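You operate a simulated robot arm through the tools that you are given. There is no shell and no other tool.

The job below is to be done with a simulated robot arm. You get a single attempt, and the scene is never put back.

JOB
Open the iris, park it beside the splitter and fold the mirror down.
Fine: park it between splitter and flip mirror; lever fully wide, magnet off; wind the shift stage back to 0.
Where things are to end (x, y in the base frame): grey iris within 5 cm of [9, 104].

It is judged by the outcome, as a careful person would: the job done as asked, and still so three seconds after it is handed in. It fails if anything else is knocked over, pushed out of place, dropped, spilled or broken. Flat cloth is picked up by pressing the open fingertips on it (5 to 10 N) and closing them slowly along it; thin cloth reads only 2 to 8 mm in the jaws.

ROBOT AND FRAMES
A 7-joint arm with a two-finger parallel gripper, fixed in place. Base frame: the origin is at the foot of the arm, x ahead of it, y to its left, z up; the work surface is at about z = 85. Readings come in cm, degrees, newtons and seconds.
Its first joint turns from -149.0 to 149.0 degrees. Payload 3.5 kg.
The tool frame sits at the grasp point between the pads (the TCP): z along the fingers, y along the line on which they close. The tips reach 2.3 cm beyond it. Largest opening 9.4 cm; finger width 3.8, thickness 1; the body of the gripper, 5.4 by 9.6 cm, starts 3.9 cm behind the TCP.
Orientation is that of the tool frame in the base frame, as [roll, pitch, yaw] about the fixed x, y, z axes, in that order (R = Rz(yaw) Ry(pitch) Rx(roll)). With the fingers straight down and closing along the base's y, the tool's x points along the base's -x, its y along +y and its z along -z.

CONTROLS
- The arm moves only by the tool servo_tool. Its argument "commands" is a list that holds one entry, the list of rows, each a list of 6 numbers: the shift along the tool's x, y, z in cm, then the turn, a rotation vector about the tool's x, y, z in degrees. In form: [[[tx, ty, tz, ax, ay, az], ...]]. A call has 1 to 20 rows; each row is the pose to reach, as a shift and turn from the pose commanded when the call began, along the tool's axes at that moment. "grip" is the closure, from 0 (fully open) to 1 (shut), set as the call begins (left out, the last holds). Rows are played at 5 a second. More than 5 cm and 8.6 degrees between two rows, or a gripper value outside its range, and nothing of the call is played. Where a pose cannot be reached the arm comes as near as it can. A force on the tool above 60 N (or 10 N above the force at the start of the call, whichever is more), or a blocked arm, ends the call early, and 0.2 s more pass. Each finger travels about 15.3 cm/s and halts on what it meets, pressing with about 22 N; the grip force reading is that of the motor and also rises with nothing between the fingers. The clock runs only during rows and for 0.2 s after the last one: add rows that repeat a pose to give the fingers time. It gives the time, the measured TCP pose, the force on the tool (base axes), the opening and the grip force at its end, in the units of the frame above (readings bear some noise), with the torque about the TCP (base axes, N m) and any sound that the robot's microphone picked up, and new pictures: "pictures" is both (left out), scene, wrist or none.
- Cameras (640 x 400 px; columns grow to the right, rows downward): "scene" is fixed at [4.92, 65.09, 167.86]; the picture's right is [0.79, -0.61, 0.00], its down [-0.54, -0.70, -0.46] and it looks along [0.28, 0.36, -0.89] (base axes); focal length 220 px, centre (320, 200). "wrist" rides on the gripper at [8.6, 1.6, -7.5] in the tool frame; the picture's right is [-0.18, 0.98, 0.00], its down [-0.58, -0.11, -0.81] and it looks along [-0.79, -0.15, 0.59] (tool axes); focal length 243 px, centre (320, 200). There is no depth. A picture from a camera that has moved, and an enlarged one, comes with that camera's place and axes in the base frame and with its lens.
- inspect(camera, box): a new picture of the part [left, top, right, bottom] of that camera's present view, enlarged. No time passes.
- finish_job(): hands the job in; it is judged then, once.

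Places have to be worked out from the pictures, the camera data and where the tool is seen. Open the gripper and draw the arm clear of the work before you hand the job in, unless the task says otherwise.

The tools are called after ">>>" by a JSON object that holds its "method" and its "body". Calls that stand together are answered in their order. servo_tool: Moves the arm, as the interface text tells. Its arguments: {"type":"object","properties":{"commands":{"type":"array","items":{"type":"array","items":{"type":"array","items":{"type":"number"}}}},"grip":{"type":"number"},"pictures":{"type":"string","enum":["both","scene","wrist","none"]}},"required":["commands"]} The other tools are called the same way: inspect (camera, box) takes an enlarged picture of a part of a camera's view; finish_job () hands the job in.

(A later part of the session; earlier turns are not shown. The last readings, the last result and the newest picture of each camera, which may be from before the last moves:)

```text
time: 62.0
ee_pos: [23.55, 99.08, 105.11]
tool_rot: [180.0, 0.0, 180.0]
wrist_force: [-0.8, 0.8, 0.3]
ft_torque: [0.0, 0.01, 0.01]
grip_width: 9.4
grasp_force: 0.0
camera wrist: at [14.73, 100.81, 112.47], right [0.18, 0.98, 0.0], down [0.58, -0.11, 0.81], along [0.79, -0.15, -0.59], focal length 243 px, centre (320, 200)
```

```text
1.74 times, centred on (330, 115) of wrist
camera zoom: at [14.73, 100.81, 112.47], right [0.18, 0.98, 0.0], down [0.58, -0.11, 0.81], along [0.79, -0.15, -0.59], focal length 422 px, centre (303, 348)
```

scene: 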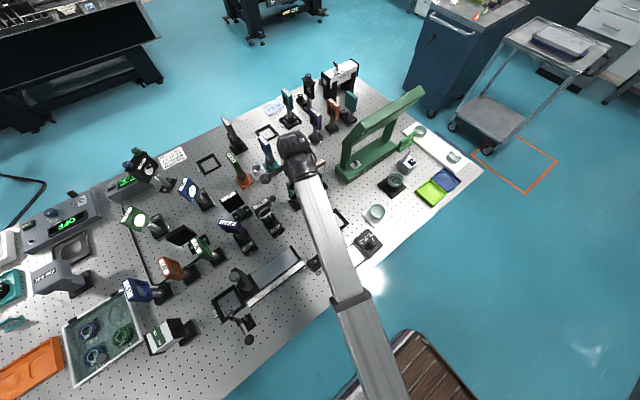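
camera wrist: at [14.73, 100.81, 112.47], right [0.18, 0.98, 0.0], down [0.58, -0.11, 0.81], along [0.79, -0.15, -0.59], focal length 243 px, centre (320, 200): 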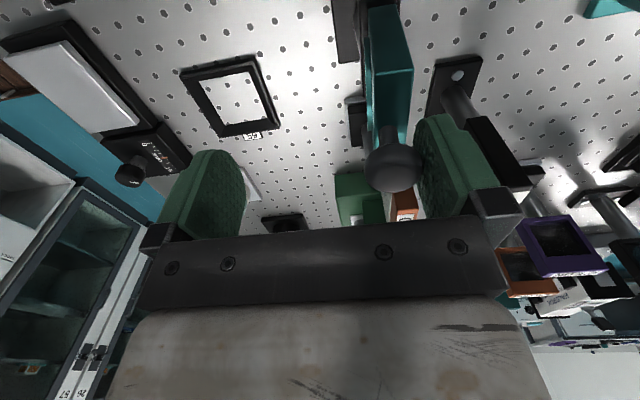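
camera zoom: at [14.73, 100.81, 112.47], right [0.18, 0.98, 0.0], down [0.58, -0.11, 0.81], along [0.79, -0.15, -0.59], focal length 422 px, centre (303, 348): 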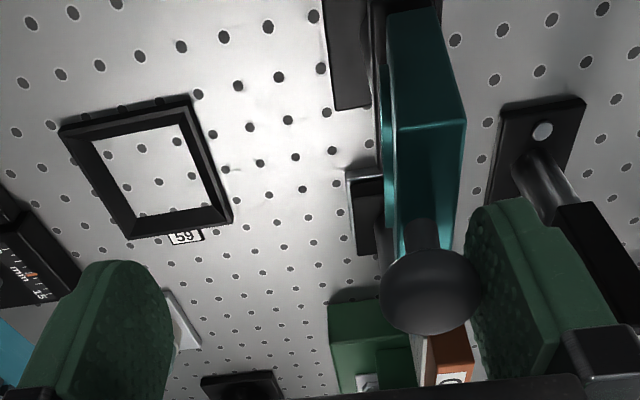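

The knob is following (about 0.8 N, already moved ~1 cm), so −y is the fold direction. I pull it along its arc down toward the front.

>>> {"method": "servo_tool", "body": {"commands": [[[0, -0.7, 0.1, 0, 0, 0], [0, -1.35, 0.3, 0, 0, 0], [0, -2.1, 0.5, 0, 0, 0], [0, -2.8, 0.7, 0, 0, 0], [0, -3.5, 1.0, 0, 0, 0], [0, -4.2, 1.3, 0, 0, 0], [0, -4.85, 1.7, 0, 0, 0], [0, -5.5, 2.1, 0, 0, 0], [0, -5.5, 2.1, 0, 0, 0]]], "grip": 0, "pictures": "both"}}

>>> {"method": "inspect", "body": {"camera": "wrist", "box": [160, 0, 500, 230]}}

>>> {"method": "inspect", "body": {"camera": "scene", "box": [260, 150, 350, 220]}}

```text
time: 63.5
ee_pos: [23.47, 94.92, 103.96]
tool_rot: [180.0, 0.1, 179.9]
wrist_force: [0.3, 0.7, 0.5]
ft_torque: [0.0, -0.01, 0.0]
grip_width: 9.39
grasp_force: 0.1
stopped in row 7: the force on the tool passed its limit at 61 N (the readings are from after the stop); the commanded pose is now the measured one
camera wrist: at [14.73, 96.59, 111.4], right [0.18, 0.98, 0.0], down [0.58, -0.11, 0.81], along [0.79, -0.15, -0.59], focal length 243 px, centre (320, 200)
```

scene: 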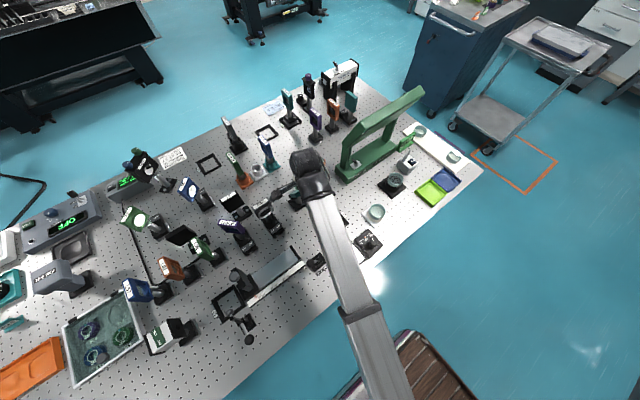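
wrist: 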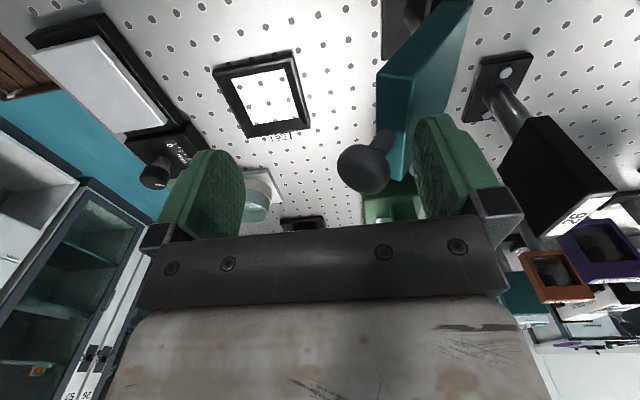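

```text
1.74 times, centred on (330, 115) of wrist
camera zoom: at [14.73, 96.59, 111.4], right [0.18, 0.98, 0.0], down [0.58, -0.11, 0.81], along [0.79, -0.15, -0.59], focal length 422 px, centre (303, 348)
```

zoom: 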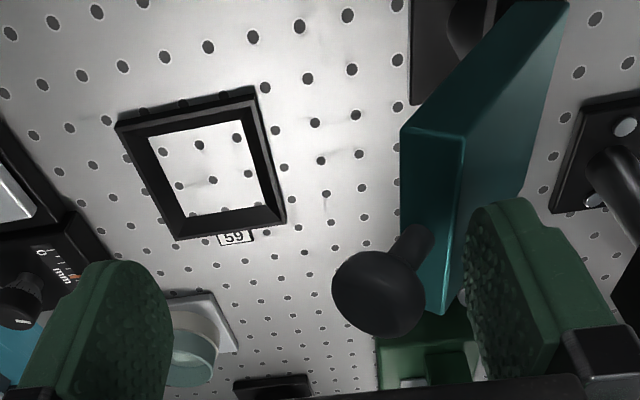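

```text
5.71 times, centred on (305, 185) of scene
camera zoom: at [4.92, 65.09, 167.86], right [0.79, -0.61, 0.0], down [-0.54, -0.7, -0.46], along [0.28, 0.36, -0.89], focal length 1255 px, centre (406, 286)
```

zoom: 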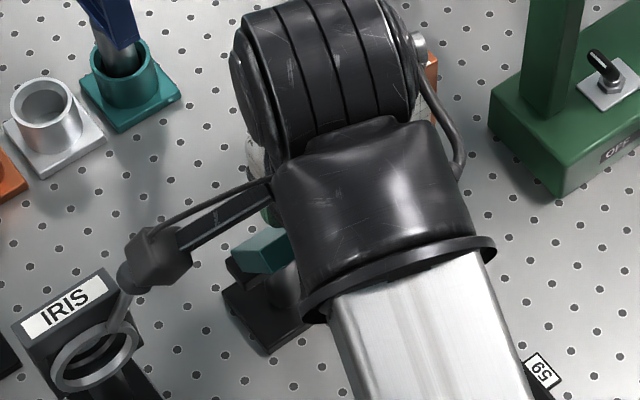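

The mirror has come forward about 35°, then the finger caught the plate's top edge (brief 61 N, now zero). I raise the finger slightly and continue by pulling only on the knob.

>>> {"method": "servo_tool", "body": {"commands": [[[0, -0.3, -0.4, 0, 0, 0], [0, -0.7, -0.4, 0, 0, 0], [0, -1.1, -0.2, 0, 0, 0], [0, -1.5, 0.0, 0, 0, 0], [0, -1.9, 0.25, 0, 0, 0], [0, -2.3, 0.55, 0, 0, 0], [0, -2.3, 0.55, 0, 0, 0]]], "grip": 0, "pictures": "wrist"}}

>>> {"method": "inspect", "body": {"camera": "wrist", "box": [160, 0, 500, 230]}}

```text
time: 65.1
ee_pos: [23.54, 92.59, 103.42]
tool_rot: [179.9, 0.1, -179.9]
wrist_force: [-0.4, -7.5, 11.0]
ft_torque: [0.37, 0.23, 0.15]
grip_width: 9.08
grasp_force: 0.1
camera wrist: at [14.76, 94.16, 110.91], right [0.18, 0.98, 0.0], down [0.58, -0.11, 0.81], along [0.79, -0.15, -0.59], focal length 243 px, centre (320, 200)
```

wrist: 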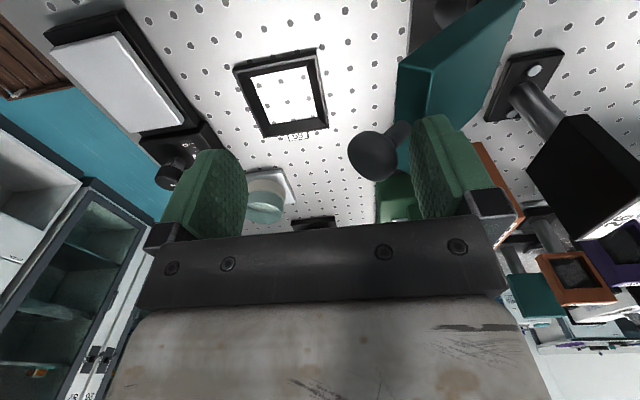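

```text
1.74 times, centred on (330, 115) of wrist
camera zoom: at [14.76, 94.16, 110.91], right [0.18, 0.98, 0.0], down [0.58, -0.11, 0.81], along [0.79, -0.15, -0.59], focal length 422 px, centre (303, 348)
```

zoom: 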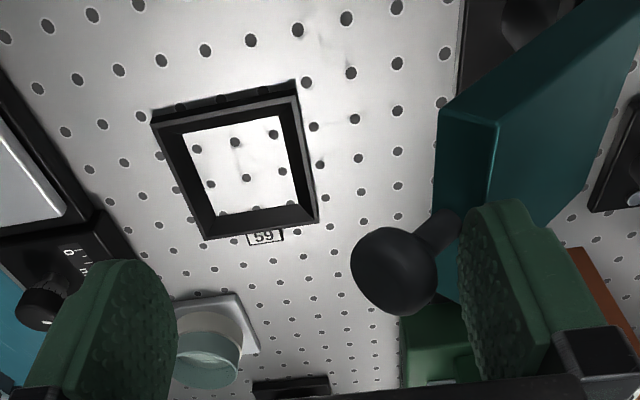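

The finger tip wedged on the plate's top face (mirror now at about 48°). I lift straight up clear of the knob, close the fingers, and go above the back of the plate to press it down from above.

>>> {"method": "servo_tool", "body": {"commands": [[[0, 0, -1.5, 0, 0, 0], [0, 0, -3.2, 0, 0, 0], [0, 0, -5, 0, 0, 0], [0, 0, -5, 0, 0, 0]]], "grip": 0, "pictures": "both"}}

>>> {"method": "inspect", "body": {"camera": "wrist", "box": [160, 0, 500, 230]}}

>>> {"method": "inspect", "body": {"camera": "scene", "box": [260, 150, 350, 220]}}

```text
time: 66.1
ee_pos: [23.6, 92.66, 108.48]
tool_rot: [180.0, 0.0, 180.0]
wrist_force: [-0.6, -0.1, -0.1]
ft_torque: [0.02, 0.0, 0.01]
grip_width: 9.42
grasp_force: 0.0
camera wrist: at [14.8, 94.26, 115.85], right [0.18, 0.98, 0.0], down [0.58, -0.11, 0.81], along [0.79, -0.15, -0.59], focal length 243 px, centre (320, 200)
```

scene: 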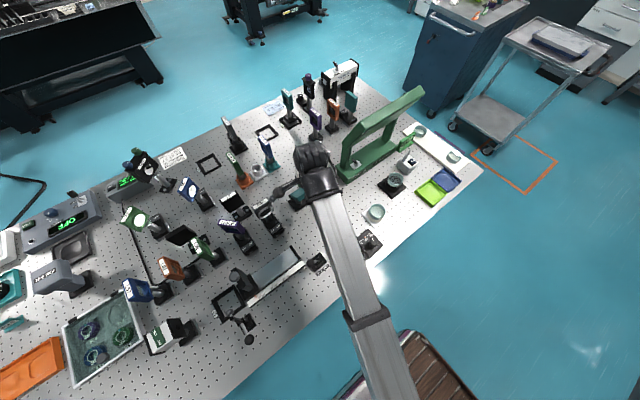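
wrist: 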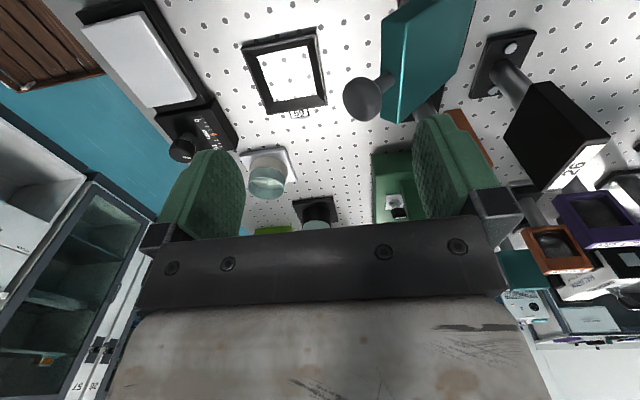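

```text
1.74 times, centred on (330, 115) of wrist
camera zoom: at [14.8, 94.26, 115.85], right [0.18, 0.98, 0.0], down [0.58, -0.11, 0.81], along [0.79, -0.15, -0.59], focal length 422 px, centre (303, 348)
```

zoom: 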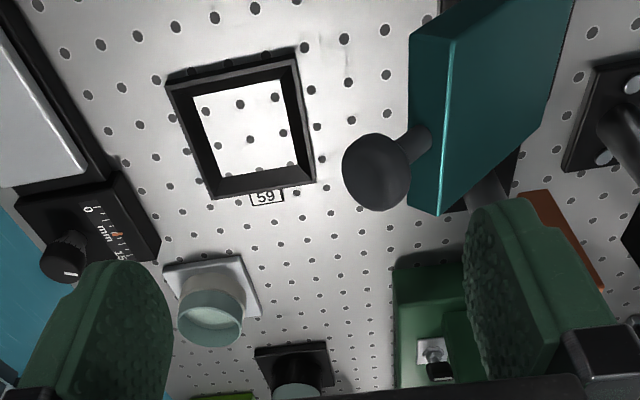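

```text
5.71 times, centred on (305, 185) of scene
camera zoom: at [4.92, 65.09, 167.86], right [0.79, -0.61, 0.0], down [-0.54, -0.7, -0.46], along [0.28, 0.36, -0.89], focal length 1255 px, centre (406, 286)
```

zoom: 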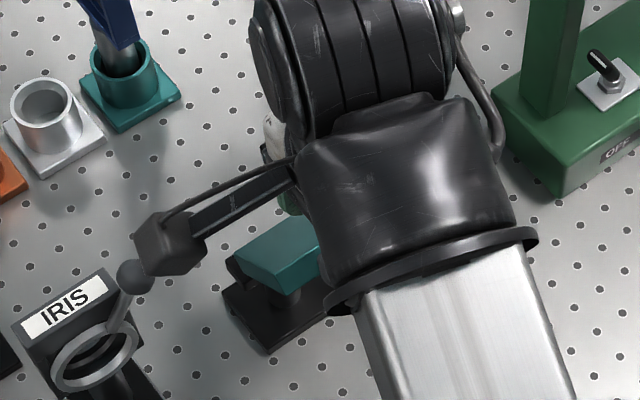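

The mirror holds at about 48° by itself, knob at [23.6, 95.2, 101.8]. I close the fingers and move over the plate's back edge, at y≈98.

>>> {"method": "servo_tool", "body": {"commands": [[[0, 0, 0, 0, 0, 0], [0, 0, 0, 0, 0, 0], [0, 0, 0, 0, 0, 0], [0, 2.6, 0, 0, 0, 0], [0, 5.25, 0, 0, 0, 0], [0, 5.25, 2.0, 0, 0, 0], [0, 5.25, 4.0, 0, 0, 0], [0, 5.25, 4.6, 0, 0, 0], [0, 5.25, 4.6, 0, 0, 0]]], "grip": 1, "pictures": "both"}}

>>> {"method": "inspect", "body": {"camera": "wrist", "box": [200, 0, 480, 200]}}

```text
time: 68.1
ee_pos: [23.43, 97.88, 103.83]
tool_rot: [180.0, 0.1, -180.0]
wrist_force: [-0.6, 0.3, 0.4]
ft_torque: [-0.01, -0.01, -0.01]
grip_width: 0.0
grasp_force: 22.4
camera wrist: at [14.78, 99.52, 111.26], right [0.18, 0.98, 0.0], down [0.58, -0.11, 0.81], along [0.79, -0.15, -0.59], focal length 243 px, centre (320, 200)
```

scene: 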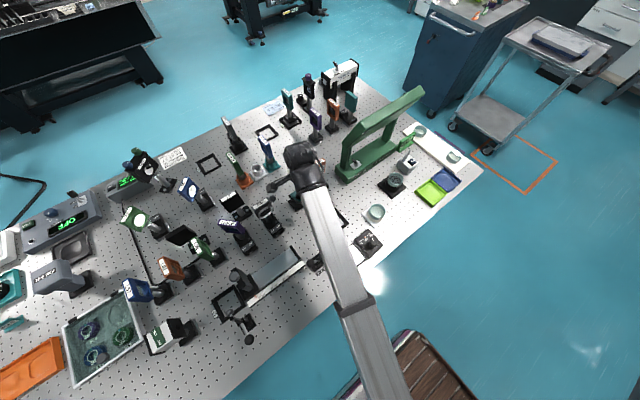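
wrist: 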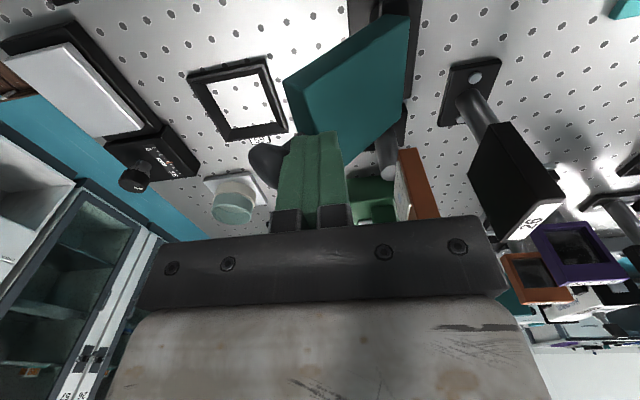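

```text
2.00 times, centred on (340, 100) of wrist
camera zoom: at [14.78, 99.52, 111.26], right [0.18, 0.98, 0.0], down [0.58, -0.11, 0.81], along [0.79, -0.15, -0.59], focal length 485 px, centre (280, 400)
```

zoom: 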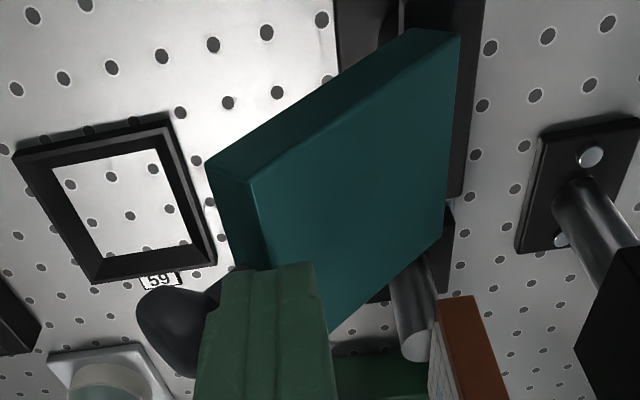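

Fingertips are just above the plate's back edge. I press down slowly and watch the force.

>>> {"method": "servo_tool", "body": {"commands": [[[0, 0, 0.4, 0, 0, 0], [0, 0, 0.8, 0, 0, 0], [0, 0, 1.2, 0, 0, 0], [0, 0, 1.6, 0, 0, 0], [0, 0, 2.0, 0, 0, 0], [0, 0, 2.0, 0, 0, 0]]], "grip": 1, "pictures": "wrist"}}

>>> {"method": "inspect", "body": {"camera": "wrist", "box": [200, 0, 480, 200]}}

```text
time: 69.0
ee_pos: [23.6, 97.16, 102.91]
tool_rot: [-179.5, 0.1, 179.9]
wrist_force: [1.6, -17.6, 20.8]
ft_torque: [-0.48, 0.38, 0.3]
grip_width: 0.0
grasp_force: 22.5
stopped in row 4: the force on the tool passed its limit at 65 N (the readings are from after the stop); the commanded pose is now the measured one
camera wrist: at [14.77, 98.94, 110.29], right [0.19, 0.98, -0.01], down [0.58, -0.1, 0.81], along [0.79, -0.15, -0.59], focal length 243 px, centre (320, 200)
```

wrist: 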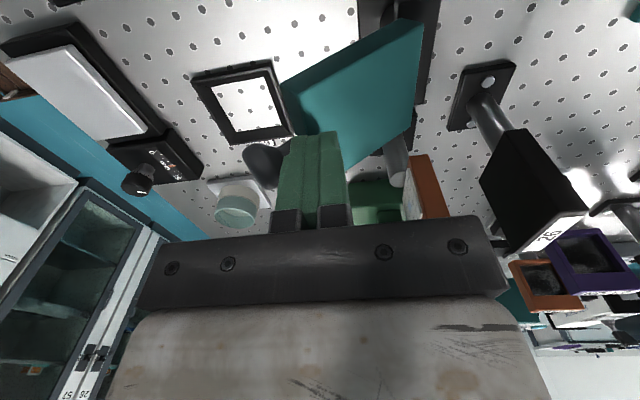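

```text
2.00 times, centred on (340, 100) of wrist
camera zoom: at [14.77, 98.94, 110.29], right [0.19, 0.98, -0.01], down [0.58, -0.1, 0.81], along [0.79, -0.15, -0.59], focal length 485 px, centre (280, 400)
```

zoom: 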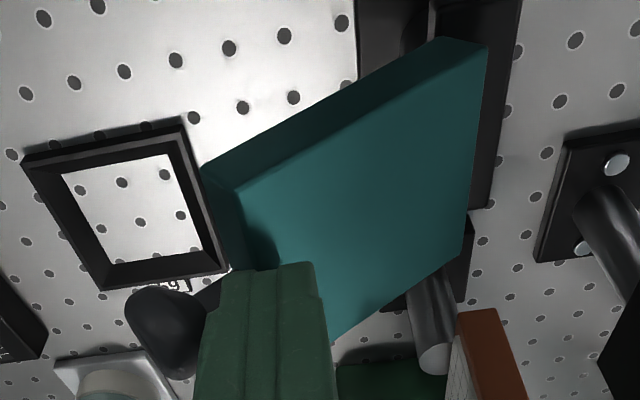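

The tip is again on the top face edge (back-top corner is near y 96.8, z 100). I lift, shift 2 cm further +y so I press on the back face itself, and come down again.

>>> {"method": "servo_tool", "body": {"commands": [[[0, 0, -0.8, 0, 0, 0], [0, 0.3, -1.8, 0, 0, 0], [0, 1.3, -1.8, 0, 0, 0], [0, 2.4, -1.6, 0, 0, 0], [0, 2.4, -0.4, 0, 0, 0], [0, 2.4, 0.4, 0, 0, 0], [0, 2.4, 0.4, 0, 0, 0]]], "grip": 1, "pictures": "wrist"}}

>>> {"method": "inspect", "body": {"camera": "wrist", "box": [200, 0, 480, 200]}}

```text
time: 70.6
ee_pos: [23.33, 100.03, 102.24]
tool_rot: [-179.7, 0.1, 179.9]
wrist_force: [-1.1, 0.1, 0.4]
ft_torque: [0.01, 0.03, 0.03]
grip_width: 0.0
grasp_force: 21.7
camera wrist: at [14.78, 101.65, 109.66], right [0.19, 0.98, -0.01], down [0.58, -0.1, 0.81], along [0.79, -0.15, -0.59], focal length 243 px, centre (320, 200)
```

wrist: 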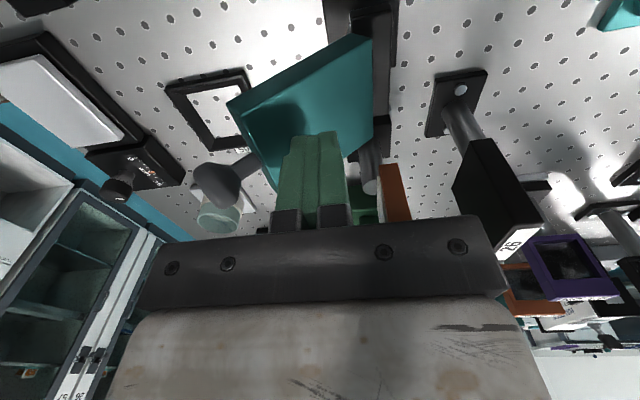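

```text
2.00 times, centred on (340, 100) of wrist
camera zoom: at [14.78, 101.65, 109.66], right [0.19, 0.98, -0.01], down [0.58, -0.1, 0.81], along [0.79, -0.15, -0.59], focal length 485 px, centre (280, 400)
```

zoom: 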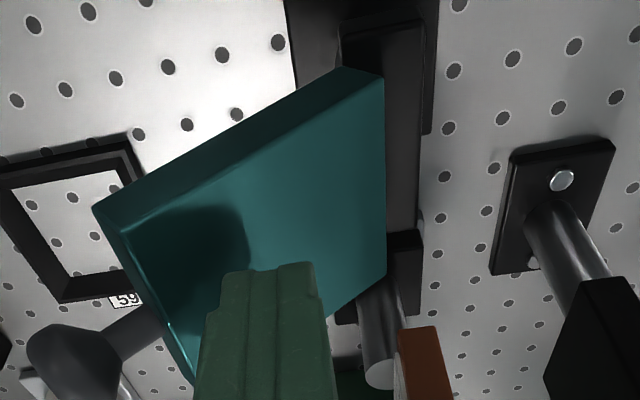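

The fingers are now over the back face. I press down with a slight −y drift to fold it flat.

>>> {"method": "servo_tool", "body": {"commands": [[[0, -0.4, 0.6, 0, 0, 0], [0, -0.7, 1.1, 0, 0, 0], [0, -0.8, 1.5, 0, 0, 0], [0, -0.9, 1.9, 0, 0, 0], [0, -1.0, 2.3, 0, 0, 0], [0, -1.1, 2.7, 0, 0, 0], [0, -1.1, 2.7, 0, 0, 0]]], "grip": 1, "pictures": "wrist"}}

>>> {"method": "inspect", "body": {"camera": "wrist", "box": [200, 0, 480, 200]}}

```text
time: 72.2
ee_pos: [23.57, 98.94, 99.54]
tool_rot: [-179.6, 0.1, 179.9]
wrist_force: [0.0, 0.6, 0.2]
ft_torque: [-0.02, 0.0, -0.03]
grip_width: 0.0
grasp_force: 22.0
camera wrist: at [14.79, 100.54, 106.96], right [0.19, 0.98, -0.01], down [0.58, -0.1, 0.81], along [0.79, -0.15, -0.59], focal length 243 px, centre (320, 200)
```

wrist: 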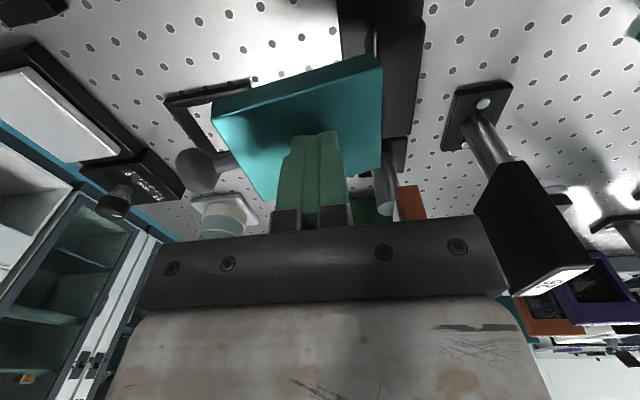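

```text
2.00 times, centred on (340, 100) of wrist
camera zoom: at [14.79, 100.54, 106.96], right [0.19, 0.98, -0.01], down [0.58, -0.1, 0.81], along [0.79, -0.15, -0.59], focal length 485 px, centre (280, 400)
```

zoom: 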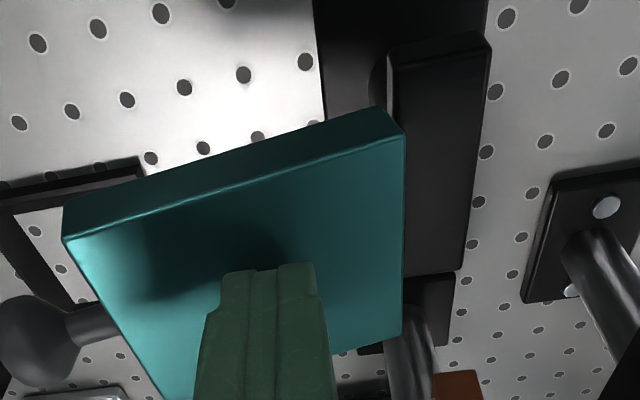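

It is folding down easily (about 75° now). I continue pressing down until it bottoms out.

>>> {"method": "servo_tool", "body": {"commands": [[[0, -0.3, 0.3, 0, 0, 0], [0, -0.6, 0.6, 0, 0, 0], [0, -0.9, 0.9, 0, 0, 0], [0, -1.1, 1.2, 0, 0, 0], [0, -1.1, 1.2, 0, 0, 0]]], "grip": 1, "pictures": "wrist"}}

>>> {"method": "inspect", "body": {"camera": "wrist", "box": [200, 0, 480, 200]}}

```text
time: 73.0
ee_pos: [23.54, 98.48, 99.32]
tool_rot: [179.6, 0.3, 180.0]
wrist_force: [-3.3, 4.5, 17.0]
ft_torque: [-0.06, 0.17, -0.05]
grip_width: 0.01
grasp_force: 22.0
stopped in row 4: the force on the tool passed its limit at 68 N (the readings are from after the stop); the commanded pose is now the measured one
camera wrist: at [14.77, 100.04, 106.71], right [0.18, 0.98, 0.01], down [0.58, -0.11, 0.81], along [0.79, -0.14, -0.59], focal length 243 px, centre (320, 200)
```

wrist: 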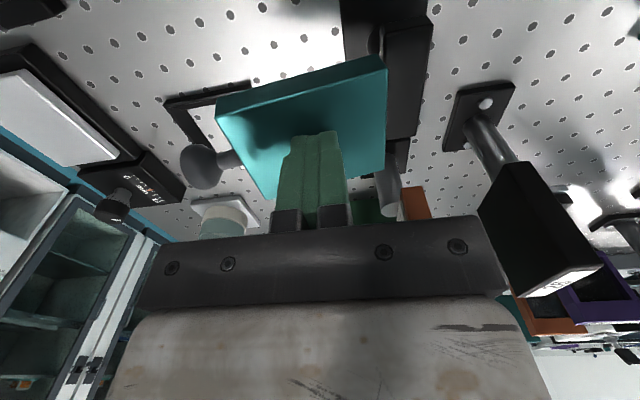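

```text
2.00 times, centred on (340, 100) of wrist
camera zoom: at [14.77, 100.04, 106.71], right [0.18, 0.98, 0.01], down [0.58, -0.11, 0.81], along [0.79, -0.14, -0.59], focal length 485 px, centre (280, 400)
```

zoom: 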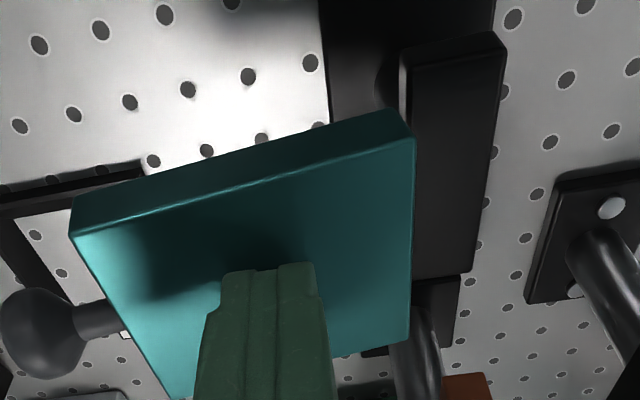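

It stopped hard with the plate at about 81°, nearly flat; this looks like its end stop. I lift off and check the mirror from both cameras.

>>> {"method": "servo_tool", "body": {"commands": [[[0, 0, -0.5, 0, 0, 0], [0, 0, -3, 0, 0, 0], [0, 0, -6, 0, 0, 0], [0, -3, -9, 0, 0, 0], [0, -7, -11, 0, 0, 0], [0, -7, -11, 0, 0, 0]]], "grip": 1, "pictures": "both"}}

>>> {"method": "inspect", "body": {"camera": "wrist", "box": [200, 0, 480, 200]}}

>>> {"method": "inspect", "body": {"camera": "scene", "box": [260, 160, 350, 220]}}

```text
time: 74.4
ee_pos: [23.59, 91.31, 110.23]
tool_rot: [179.7, 0.2, 179.9]
wrist_force: [0.9, 0.1, -0.7]
ft_torque: [-0.02, 0.02, -0.01]
grip_width: 0.01
grasp_force: 22.3
camera wrist: at [14.81, 92.95, 117.56], right [0.19, 0.98, 0.01], down [0.58, -0.11, 0.81], along [0.79, -0.15, -0.59], focal length 243 px, centre (320, 200)
```

scene: 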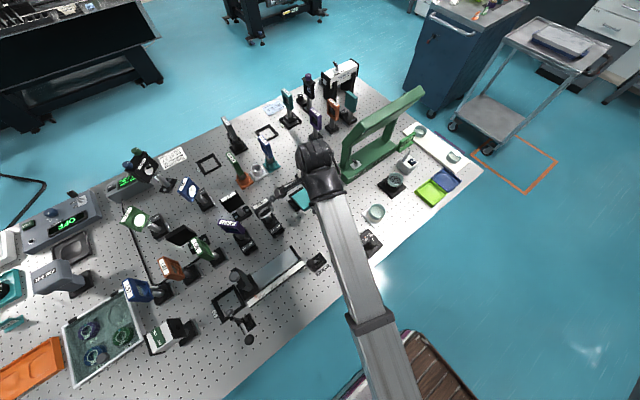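
wrist: 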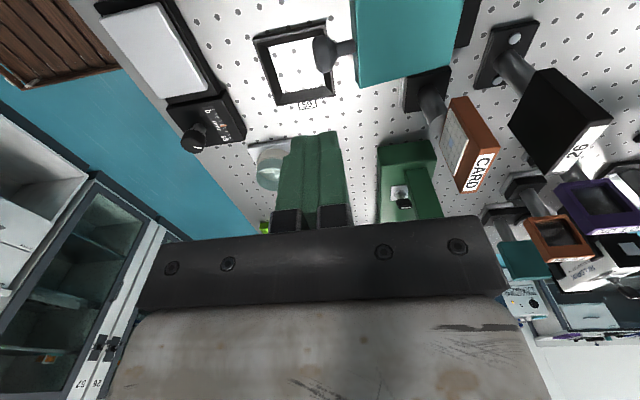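

```text
2.00 times, centred on (340, 100) of wrist
camera zoom: at [14.81, 92.95, 117.56], right [0.19, 0.98, 0.01], down [0.58, -0.11, 0.81], along [0.79, -0.15, -0.59], focal length 485 px, centre (280, 400)
```

zoom: 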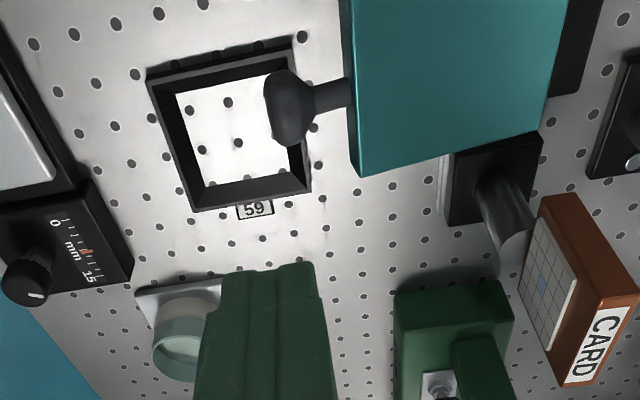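

```text
6.67 times, centred on (305, 190) of scene
camera zoom: at [4.92, 65.09, 167.86], right [0.79, -0.61, 0.0], down [-0.54, -0.7, -0.46], along [0.28, 0.36, -0.89], focal length 1464 px, centre (420, 267)
```

zoom: 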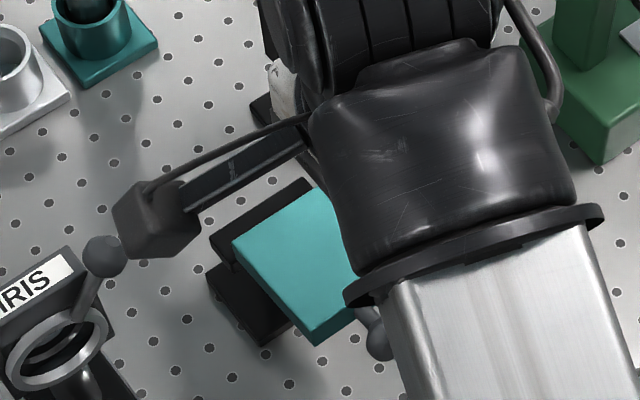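

The mirror now lies folded down and stays there. I'll re-check it once the arm is out of the way; I head for the shift stage knob, which I place at about [33.8, 70.9, 90].

>>> {"method": "servo_tool", "body": {"commands": [[[-1.5, -3, 0, 0, 0, 0], [-3.2, -6.4, 0.5, 0, 0, 0], [-5, -10, 1.5, 0, 0, 0], [-6.8, -13.5, 2.8, 0, 0, 0], [-8.5, -17, 4.2, 0, 0, 0], [-10.2, -20.4, 6.0, 0, 0, 0], [-10.2, -20.4, 6.0, 0, 0, 0]]], "grip": 0, "pictures": "both"}}

>>> {"method": "inspect", "body": {"camera": "scene", "box": [270, 165, 335, 220]}}

>>> {"method": "inspect", "body": {"camera": "scene", "box": [225, 180, 305, 250]}}

>>> {"method": "inspect", "body": {"camera": "wrist", "box": [200, 0, 480, 200]}}

```text
time: 76.0
ee_pos: [33.69, 71.03, 104.01]
tool_rot: [179.7, 0.1, -179.9]
wrist_force: [-0.3, -0.3, 0.0]
ft_torque: [0.0, -0.01, -0.05]
grip_width: 9.4
grasp_force: 0.1
camera wrist: at [24.92, 72.58, 111.41], right [0.18, 0.98, 0.01], down [0.58, -0.11, 0.81], along [0.79, -0.15, -0.59], focal length 243 px, centre (320, 200)
```

scene: 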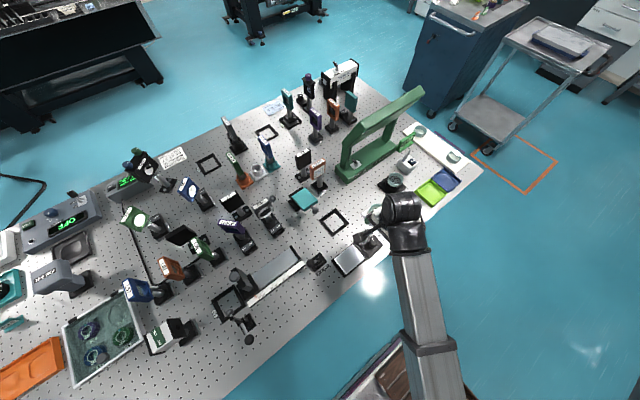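
wrist: 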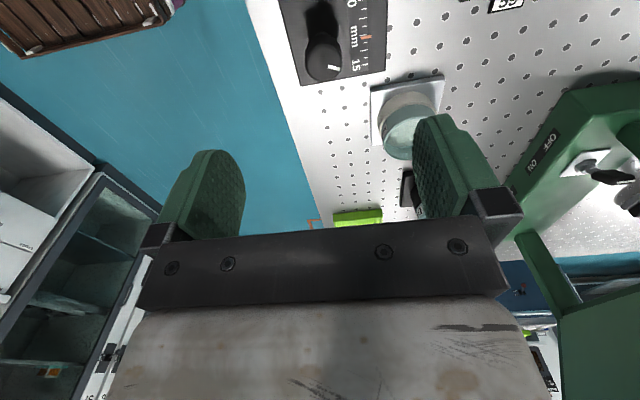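

```text
7.27 times, centred on (302, 192) of scene
camera zoom: at [4.92, 65.09, 167.86], right [0.79, -0.61, 0.0], down [-0.54, -0.7, -0.46], along [0.28, 0.36, -0.89], focal length 1597 px, centre (447, 254)
```

zoom: 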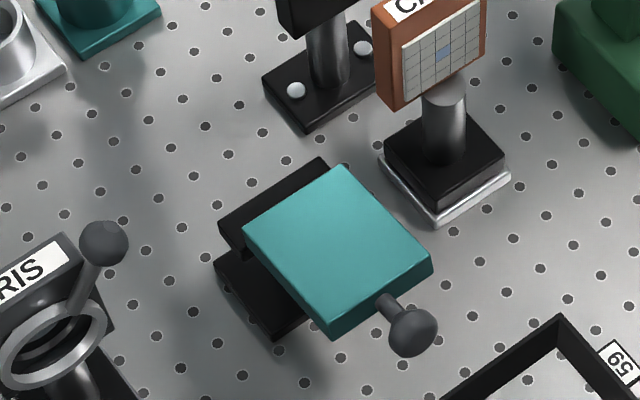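

```text
5.71 times, centred on (265, 215) of scene
camera zoom: at [4.92, 65.09, 167.86], right [0.79, -0.61, 0.0], down [-0.54, -0.7, -0.46], along [0.28, 0.36, -0.89], focal length 1255 px, centre (634, 114)
```

zoom: 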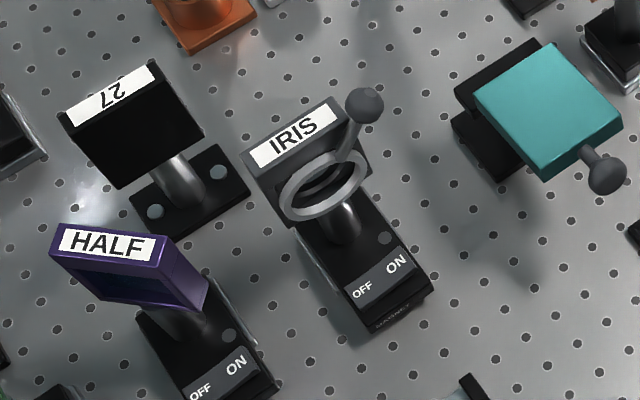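

```text
2.00 times, centred on (340, 100) of wrist
camera zoom: at [24.92, 72.58, 111.41], right [0.18, 0.98, 0.01], down [0.58, -0.11, 0.81], along [0.79, -0.15, -0.59], focal length 485 px, centre (280, 400)
```

zoom: 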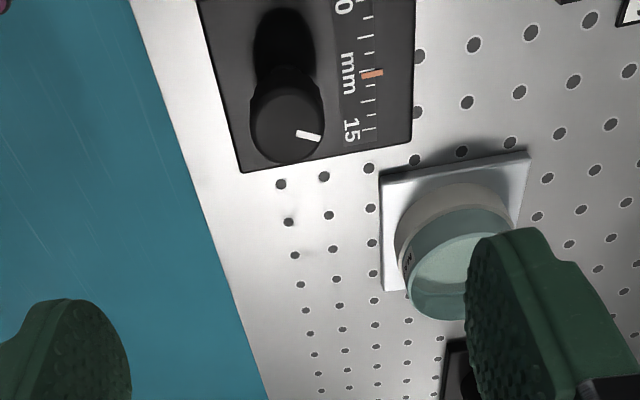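

Mirror is folded toward the front and the parked iris is fine. The stage reads roughly 8–9 mm; I look closer at its dial before gripping the knob.

>>> {"method": "inspect", "body": {"camera": "wrist", "box": [270, 0, 400, 90]}}

>>> {"method": "inspect", "body": {"camera": "scene", "box": [325, 220, 395, 280]}}

```text
4.44 times, centred on (335, 45) of wrist
camera zoom: at [24.92, 72.58, 111.41], right [0.18, 0.98, 0.01], down [0.58, -0.11, 0.81], along [0.79, -0.15, -0.59], focal length 1078 px, centre (253, 889)
```

zoom: 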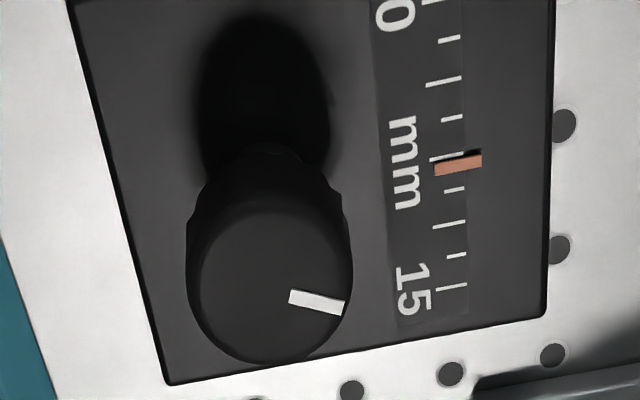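

```text
6.67 times, centred on (360, 250) of scene
camera zoom: at [4.92, 65.09, 167.86], right [0.79, -0.61, 0.0], down [-0.54, -0.7, -0.46], along [0.28, 0.36, -0.89], focal length 1464 px, centre (53, -133)
```

zoom: 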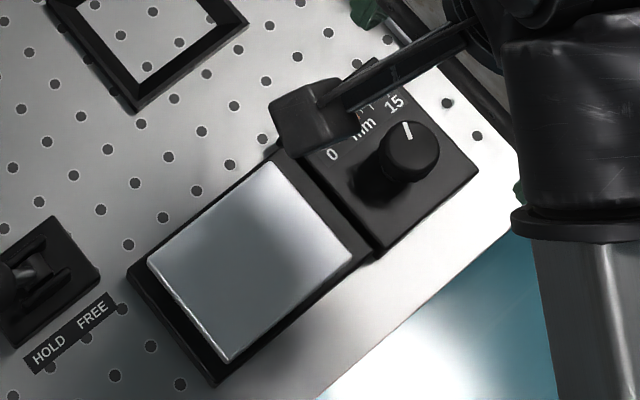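

Scale marker sits near the middle (about 7.5–8 mm) and the knob's axis is near [33.9, 71.25] with its top near z 91. I descend with open fingers on both sides of the knob.

>>> {"method": "servo_tool", "body": {"commands": [[[-0.1, 0.1, 3, 0, 0, 0], [-0.2, 0.2, 6, 0, 0, 0], [-0.2, 0.2, 9, 0, 0, 0], [-0.2, 0.2, 10.8, 0, 0, 0], [-0.2, 0.2, 11.5, 0, 0, 0], [-0.2, 0.2, 11.5, 0, 0, 0]]], "grip": 0, "pictures": "both"}}

>>> {"method": "inspect", "body": {"camera": "wrist", "box": [180, 0, 480, 200]}}

>>> {"method": "inspect", "body": {"camera": "scene", "box": [325, 220, 395, 280]}}

```text
time: 77.4
ee_pos: [34.04, 71.18, 92.54]
tool_rot: [179.7, 0.2, 180.0]
wrist_force: [0.4, -0.5, 0.5]
ft_torque: [0.01, 0.0, -0.02]
grip_width: 9.41
grasp_force: 0.0
camera wrist: at [25.22, 72.77, 99.93], right [0.19, 0.98, 0.01], down [0.58, -0.11, 0.81], along [0.79, -0.15, -0.59], focal length 243 px, centre (320, 200)
```

scene: 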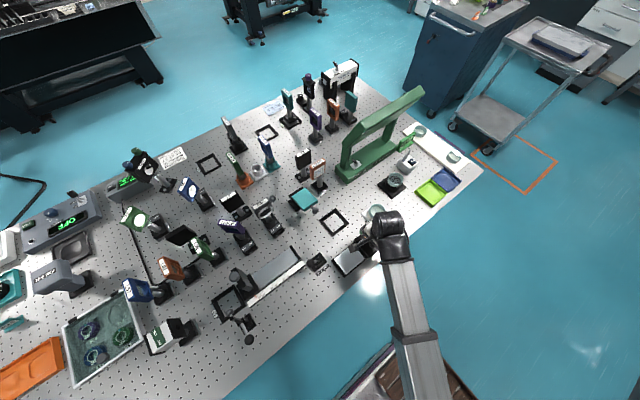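
wrist: 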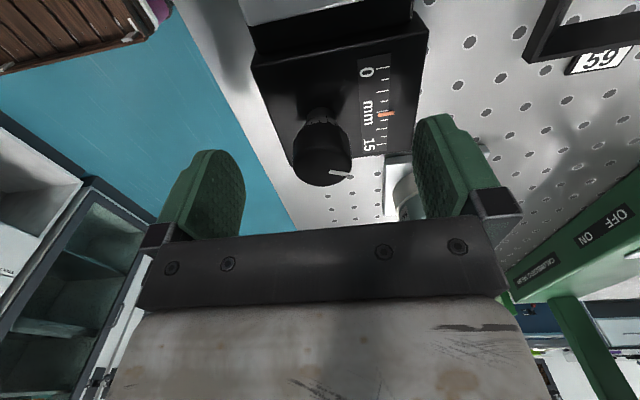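

```text
2.00 times, centred on (330, 100) of wrist
camera zoom: at [25.22, 72.77, 99.93], right [0.19, 0.98, 0.01], down [0.58, -0.11, 0.81], along [0.79, -0.15, -0.59], focal length 485 px, centre (300, 400)
```

zoom: 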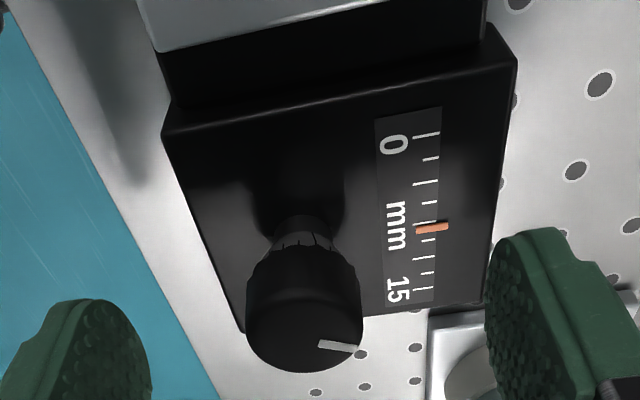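

```text
6.67 times, centred on (360, 250) of scene
camera zoom: at [4.92, 65.09, 167.86], right [0.79, -0.61, 0.0], down [-0.54, -0.7, -0.46], along [0.28, 0.36, -0.89], focal length 1464 px, centre (53, -133)
```

zoom: 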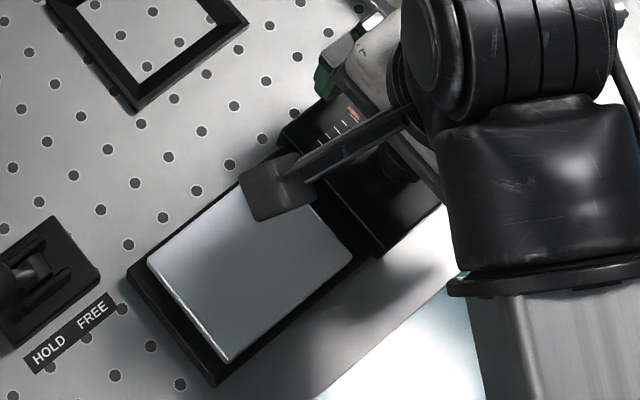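

The knob cap (about 2.7 cm across) is centred near [34.2, 71.2]. I lower 1 cm more and close on it.

>>> {"method": "servo_tool", "body": {"commands": [[[-0.15, 0, 0.5, 0, 0, 0], [-0.15, 0, 1.0, 0, 0, 0], [-0.15, 0, 1.0, 0, 0, 0]]], "grip": 0, "pictures": "none"}}

>>> {"method": "servo_tool", "body": {"commands": [[[0, 0, 0, 0, 0, 0], [0, 0, 0, 0, 0, 0], [0, 0, 0, 0, 0, 0], [0, 0, 0, 0, 0, 0]]], "grip": 1, "pictures": "wrist"}}

>>> {"method": "inspect", "body": {"camera": "wrist", "box": [180, 0, 480, 200]}}

```text
time: 78.2
ee_pos: [34.07, 71.28, 91.6]
tool_rot: [179.7, 0.1, 179.8]
wrist_force: [0.2, -0.3, 0.1]
ft_torque: [-0.02, 0.03, -0.02]
grip_width: 9.4
grasp_force: 0.1
```

```text
time: 79.2
ee_pos: [34.04, 71.32, 91.68]
tool_rot: [179.7, 0.2, -180.0]
wrist_force: [-0.6, 10.7, 0.9]
ft_torque: [-0.56, 0.04, 0.03]
grip_width: 2.97
grasp_force: 44.3
camera wrist: at [25.36, 72.86, 98.95], right [0.18, 0.98, 0.01], down [0.58, -0.11, 0.81], along [0.79, -0.15, -0.59], focal length 243 px, centre (320, 200)
```

wrist: 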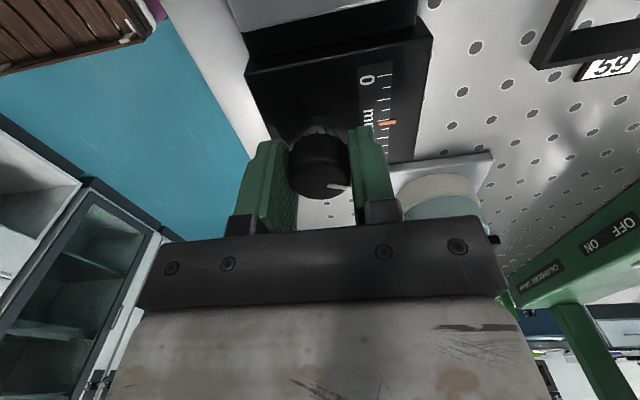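

```text
2.00 times, centred on (330, 100) of wrist
camera zoom: at [25.36, 72.86, 98.95], right [0.18, 0.98, 0.01], down [0.58, -0.11, 0.81], along [0.79, -0.15, -0.59], focal length 485 px, centre (300, 400)
```

zoom: 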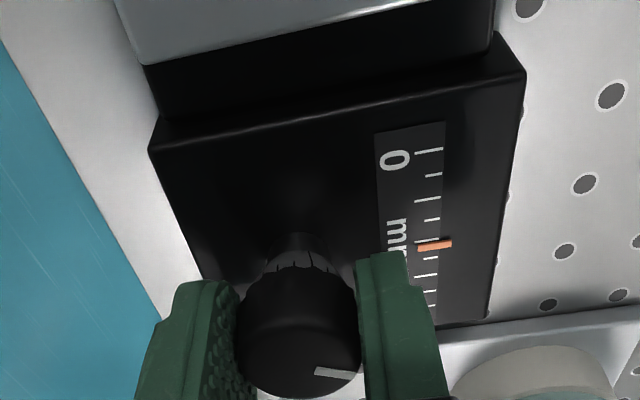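

The knob is gripped (2.97 cm), with a 10 N side push meaning it sits slightly further +y. I shift a little to centre before turning.

>>> {"method": "servo_tool", "body": {"commands": [[[0, 0.1, 0, 0, 0, 0], [0, 0.15, 0, 0, 0, 0], [0, 0.15, 0, 0, 0, 0]]], "grip": 1, "pictures": "none"}}

```text
time: 80.0
ee_pos: [34.1, 71.29, 91.47]
tool_rot: [179.9, 0.2, 179.9]
wrist_force: [2.0, -3.3, 6.3]
ft_torque: [-0.49, 0.35, -0.02]
grip_width: 2.98
grasp_force: 44.7
```

Now a test turn: 20° clockwise seen from above (about tool z), watching the marker.

>>> {"method": "servo_tool", "body": {"commands": [[[0, 0, 0, 0, 0, 5], [0, 0, 0, 0, 0, 10], [0, 0, 0, 0, 0, 15], [0, 0, 0, 0, 0, 20], [0, 0, 0, 0, 0, 20]]], "grip": 1, "pictures": "both"}}

>>> {"method": "inspect", "body": {"camera": "wrist", "box": [180, 0, 480, 200]}}

>>> {"method": "inspect", "body": {"camera": "scene", "box": [325, 220, 395, 280]}}

```text
time: 81.2
ee_pos: [34.07, 71.24, 91.56]
tool_rot: [179.7, 0.2, 159.8]
wrist_force: [2.5, -17.4, -4.8]
ft_torque: [-1.2, -1.0, 0.01]
grip_width: 2.99
grasp_force: 44.8
camera wrist: at [26.44, 75.75, 98.96], right [0.51, 0.86, 0.0], down [0.51, -0.31, 0.81], along [0.69, -0.41, -0.59], focal length 243 px, centre (320, 200)
```

scene: 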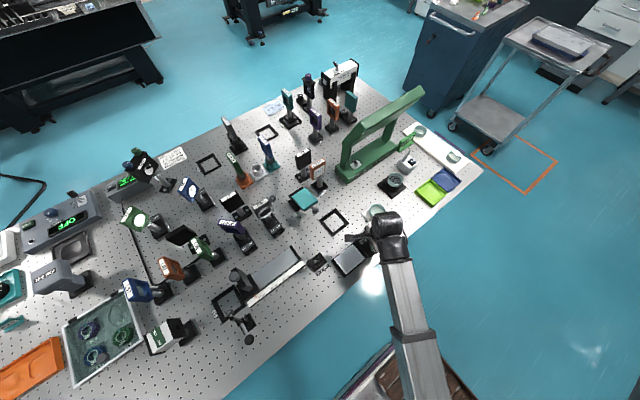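
wrist: 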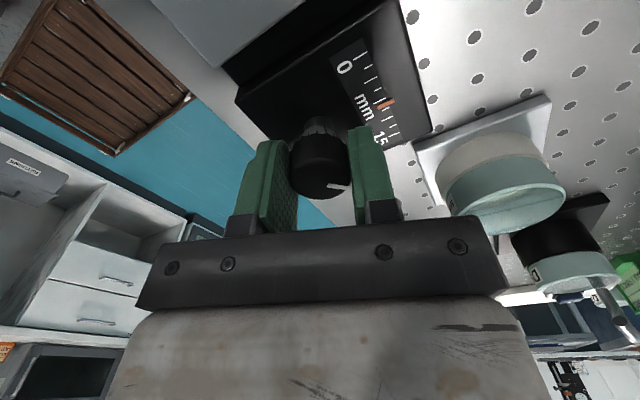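

```text
2.00 times, centred on (330, 100) of wrist
camera zoom: at [26.44, 75.75, 98.96], right [0.51, 0.86, 0.0], down [0.51, -0.31, 0.81], along [0.69, -0.41, -0.59], focal length 485 px, centre (300, 400)
```

zoom: 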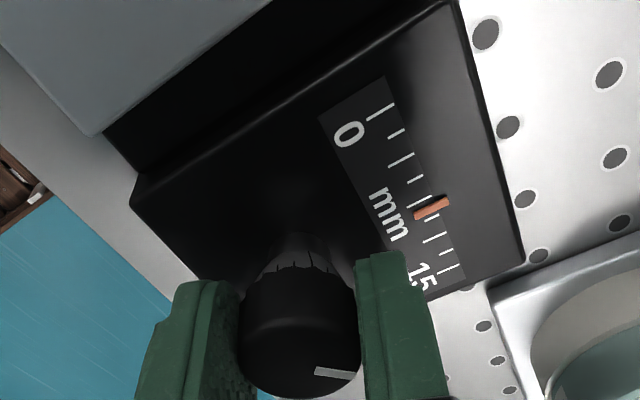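

```text
6.67 times, centred on (360, 250) of scene
camera zoom: at [4.92, 65.09, 167.86], right [0.79, -0.61, 0.0], down [-0.54, -0.7, -0.46], along [0.28, 0.36, -0.89], focal length 1464 px, centre (53, -133)
```

zoom: 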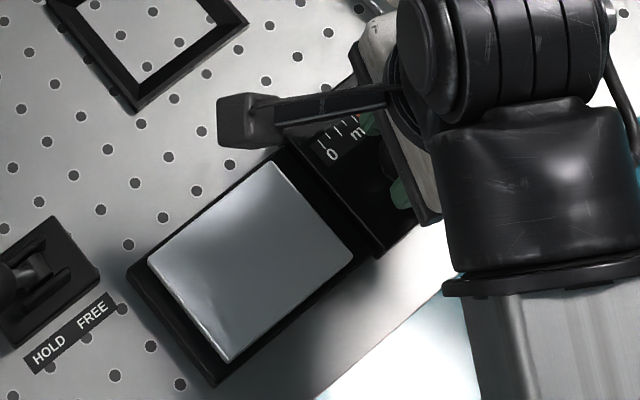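

The knob turned with the grip. I zoom in on the scale to see which way the marker moved.

>>> {"method": "inspect", "body": {"camera": "wrist", "box": [325, 40, 415, 150]}}

```text
3.64 times, centred on (370, 95) of wrist
camera zoom: at [26.44, 75.75, 98.96], right [0.51, 0.86, 0.0], down [0.51, -0.31, 0.81], along [0.69, -0.41, -0.59], focal length 882 px, centre (138, 582)
```

zoom: 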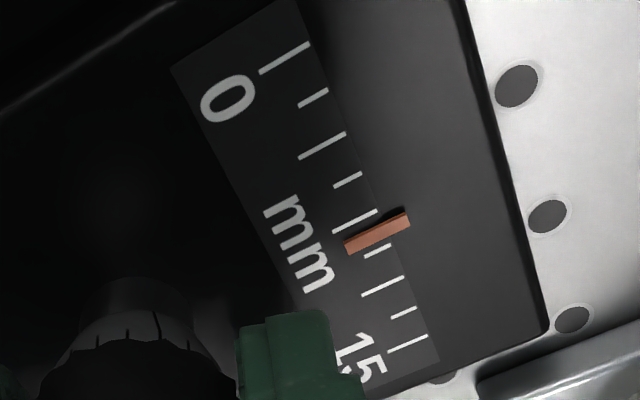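

Clockwise raised the reading (about 0.3 division per 20°), so it must be wound counter-clockwise, roughly 300°. The side force shows the knob axis is nearer x≈33.7; I release, rise 1 cm, recentre, and rotate the open gripper clockwise to get room for a long counter-clockwise sweep.

>>> {"method": "servo_tool", "body": {"commands": [[[0, 0, 0, 0, 0, 0], [0, 0, 0, 0, 0, 0], [0, 0, -1.2, 0, 0, 0], [0, 0, -1.2, 0, 0, 0]]], "grip": 0.3, "pictures": "none"}}

>>> {"method": "servo_tool", "body": {"commands": [[[0, 0, 0, 0, 0, 8], [0, 0, 0, 0, 0, 16], [0, 0, 0, 0, 0, 24], [0, 0, 0, 0, 0, 32], [0, 0, 0, 0, 0, 40], [0, 0, 0, 0, 0, 48], [0, 0, 0, 0, 0, 56], [0, 0, 0, 0, 0, 64], [0, 0, 0, 0, 0, 70], [0, 0, 0, 0, 0, 70]]], "grip": 0.3, "pictures": "both"}}

>>> {"method": "inspect", "body": {"camera": "wrist", "box": [180, 0, 480, 200]}}

```text
time: 82.2
ee_pos: [34.19, 71.49, 92.71]
tool_rot: [179.6, 0.2, 159.9]
wrist_force: [0.0, 0.0, 0.1]
ft_torque: [0.04, -0.01, -0.02]
grip_width: 6.58
grasp_force: 0.0
```

```text
time: 84.4
ee_pos: [34.1, 71.32, 92.76]
tool_rot: [179.8, -0.3, 89.8]
wrist_force: [0.1, -0.6, 0.0]
ft_torque: [0.01, 0.0, -0.01]
grip_width: 6.55
grasp_force: 0.0
camera wrist: at [35.63, 80.0, 100.24], right [0.98, -0.19, 0.0], down [-0.11, -0.59, 0.8], along [-0.15, -0.79, -0.6], focal length 243 px, centre (320, 200)
```

scene: 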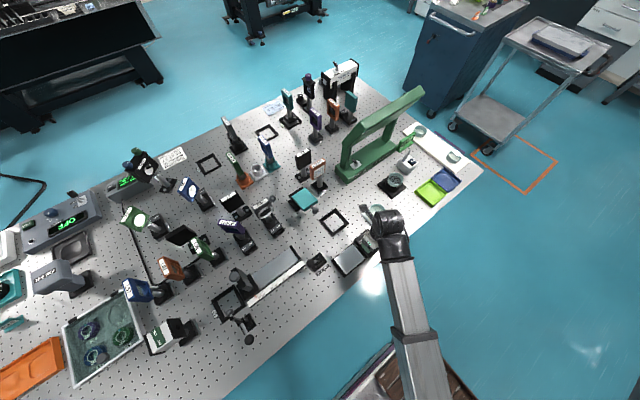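
wrist: 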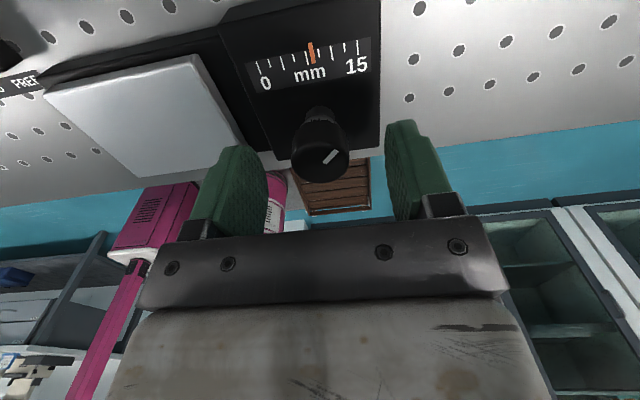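

```text
2.00 times, centred on (330, 100) of wrist
camera zoom: at [35.63, 80.0, 100.24], right [0.98, -0.19, 0.0], down [-0.11, -0.59, 0.8], along [-0.15, -0.79, -0.6], focal length 485 px, centre (300, 400)
```

zoom: 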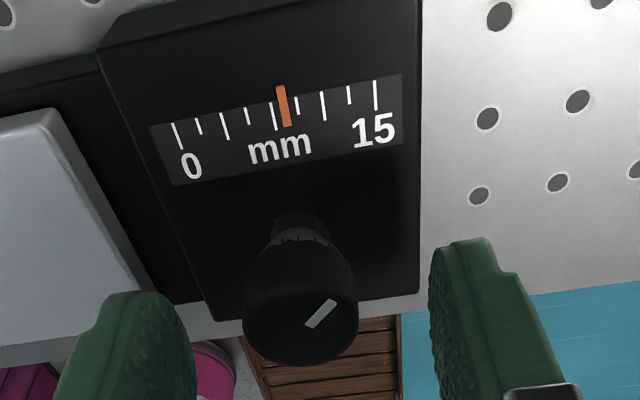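

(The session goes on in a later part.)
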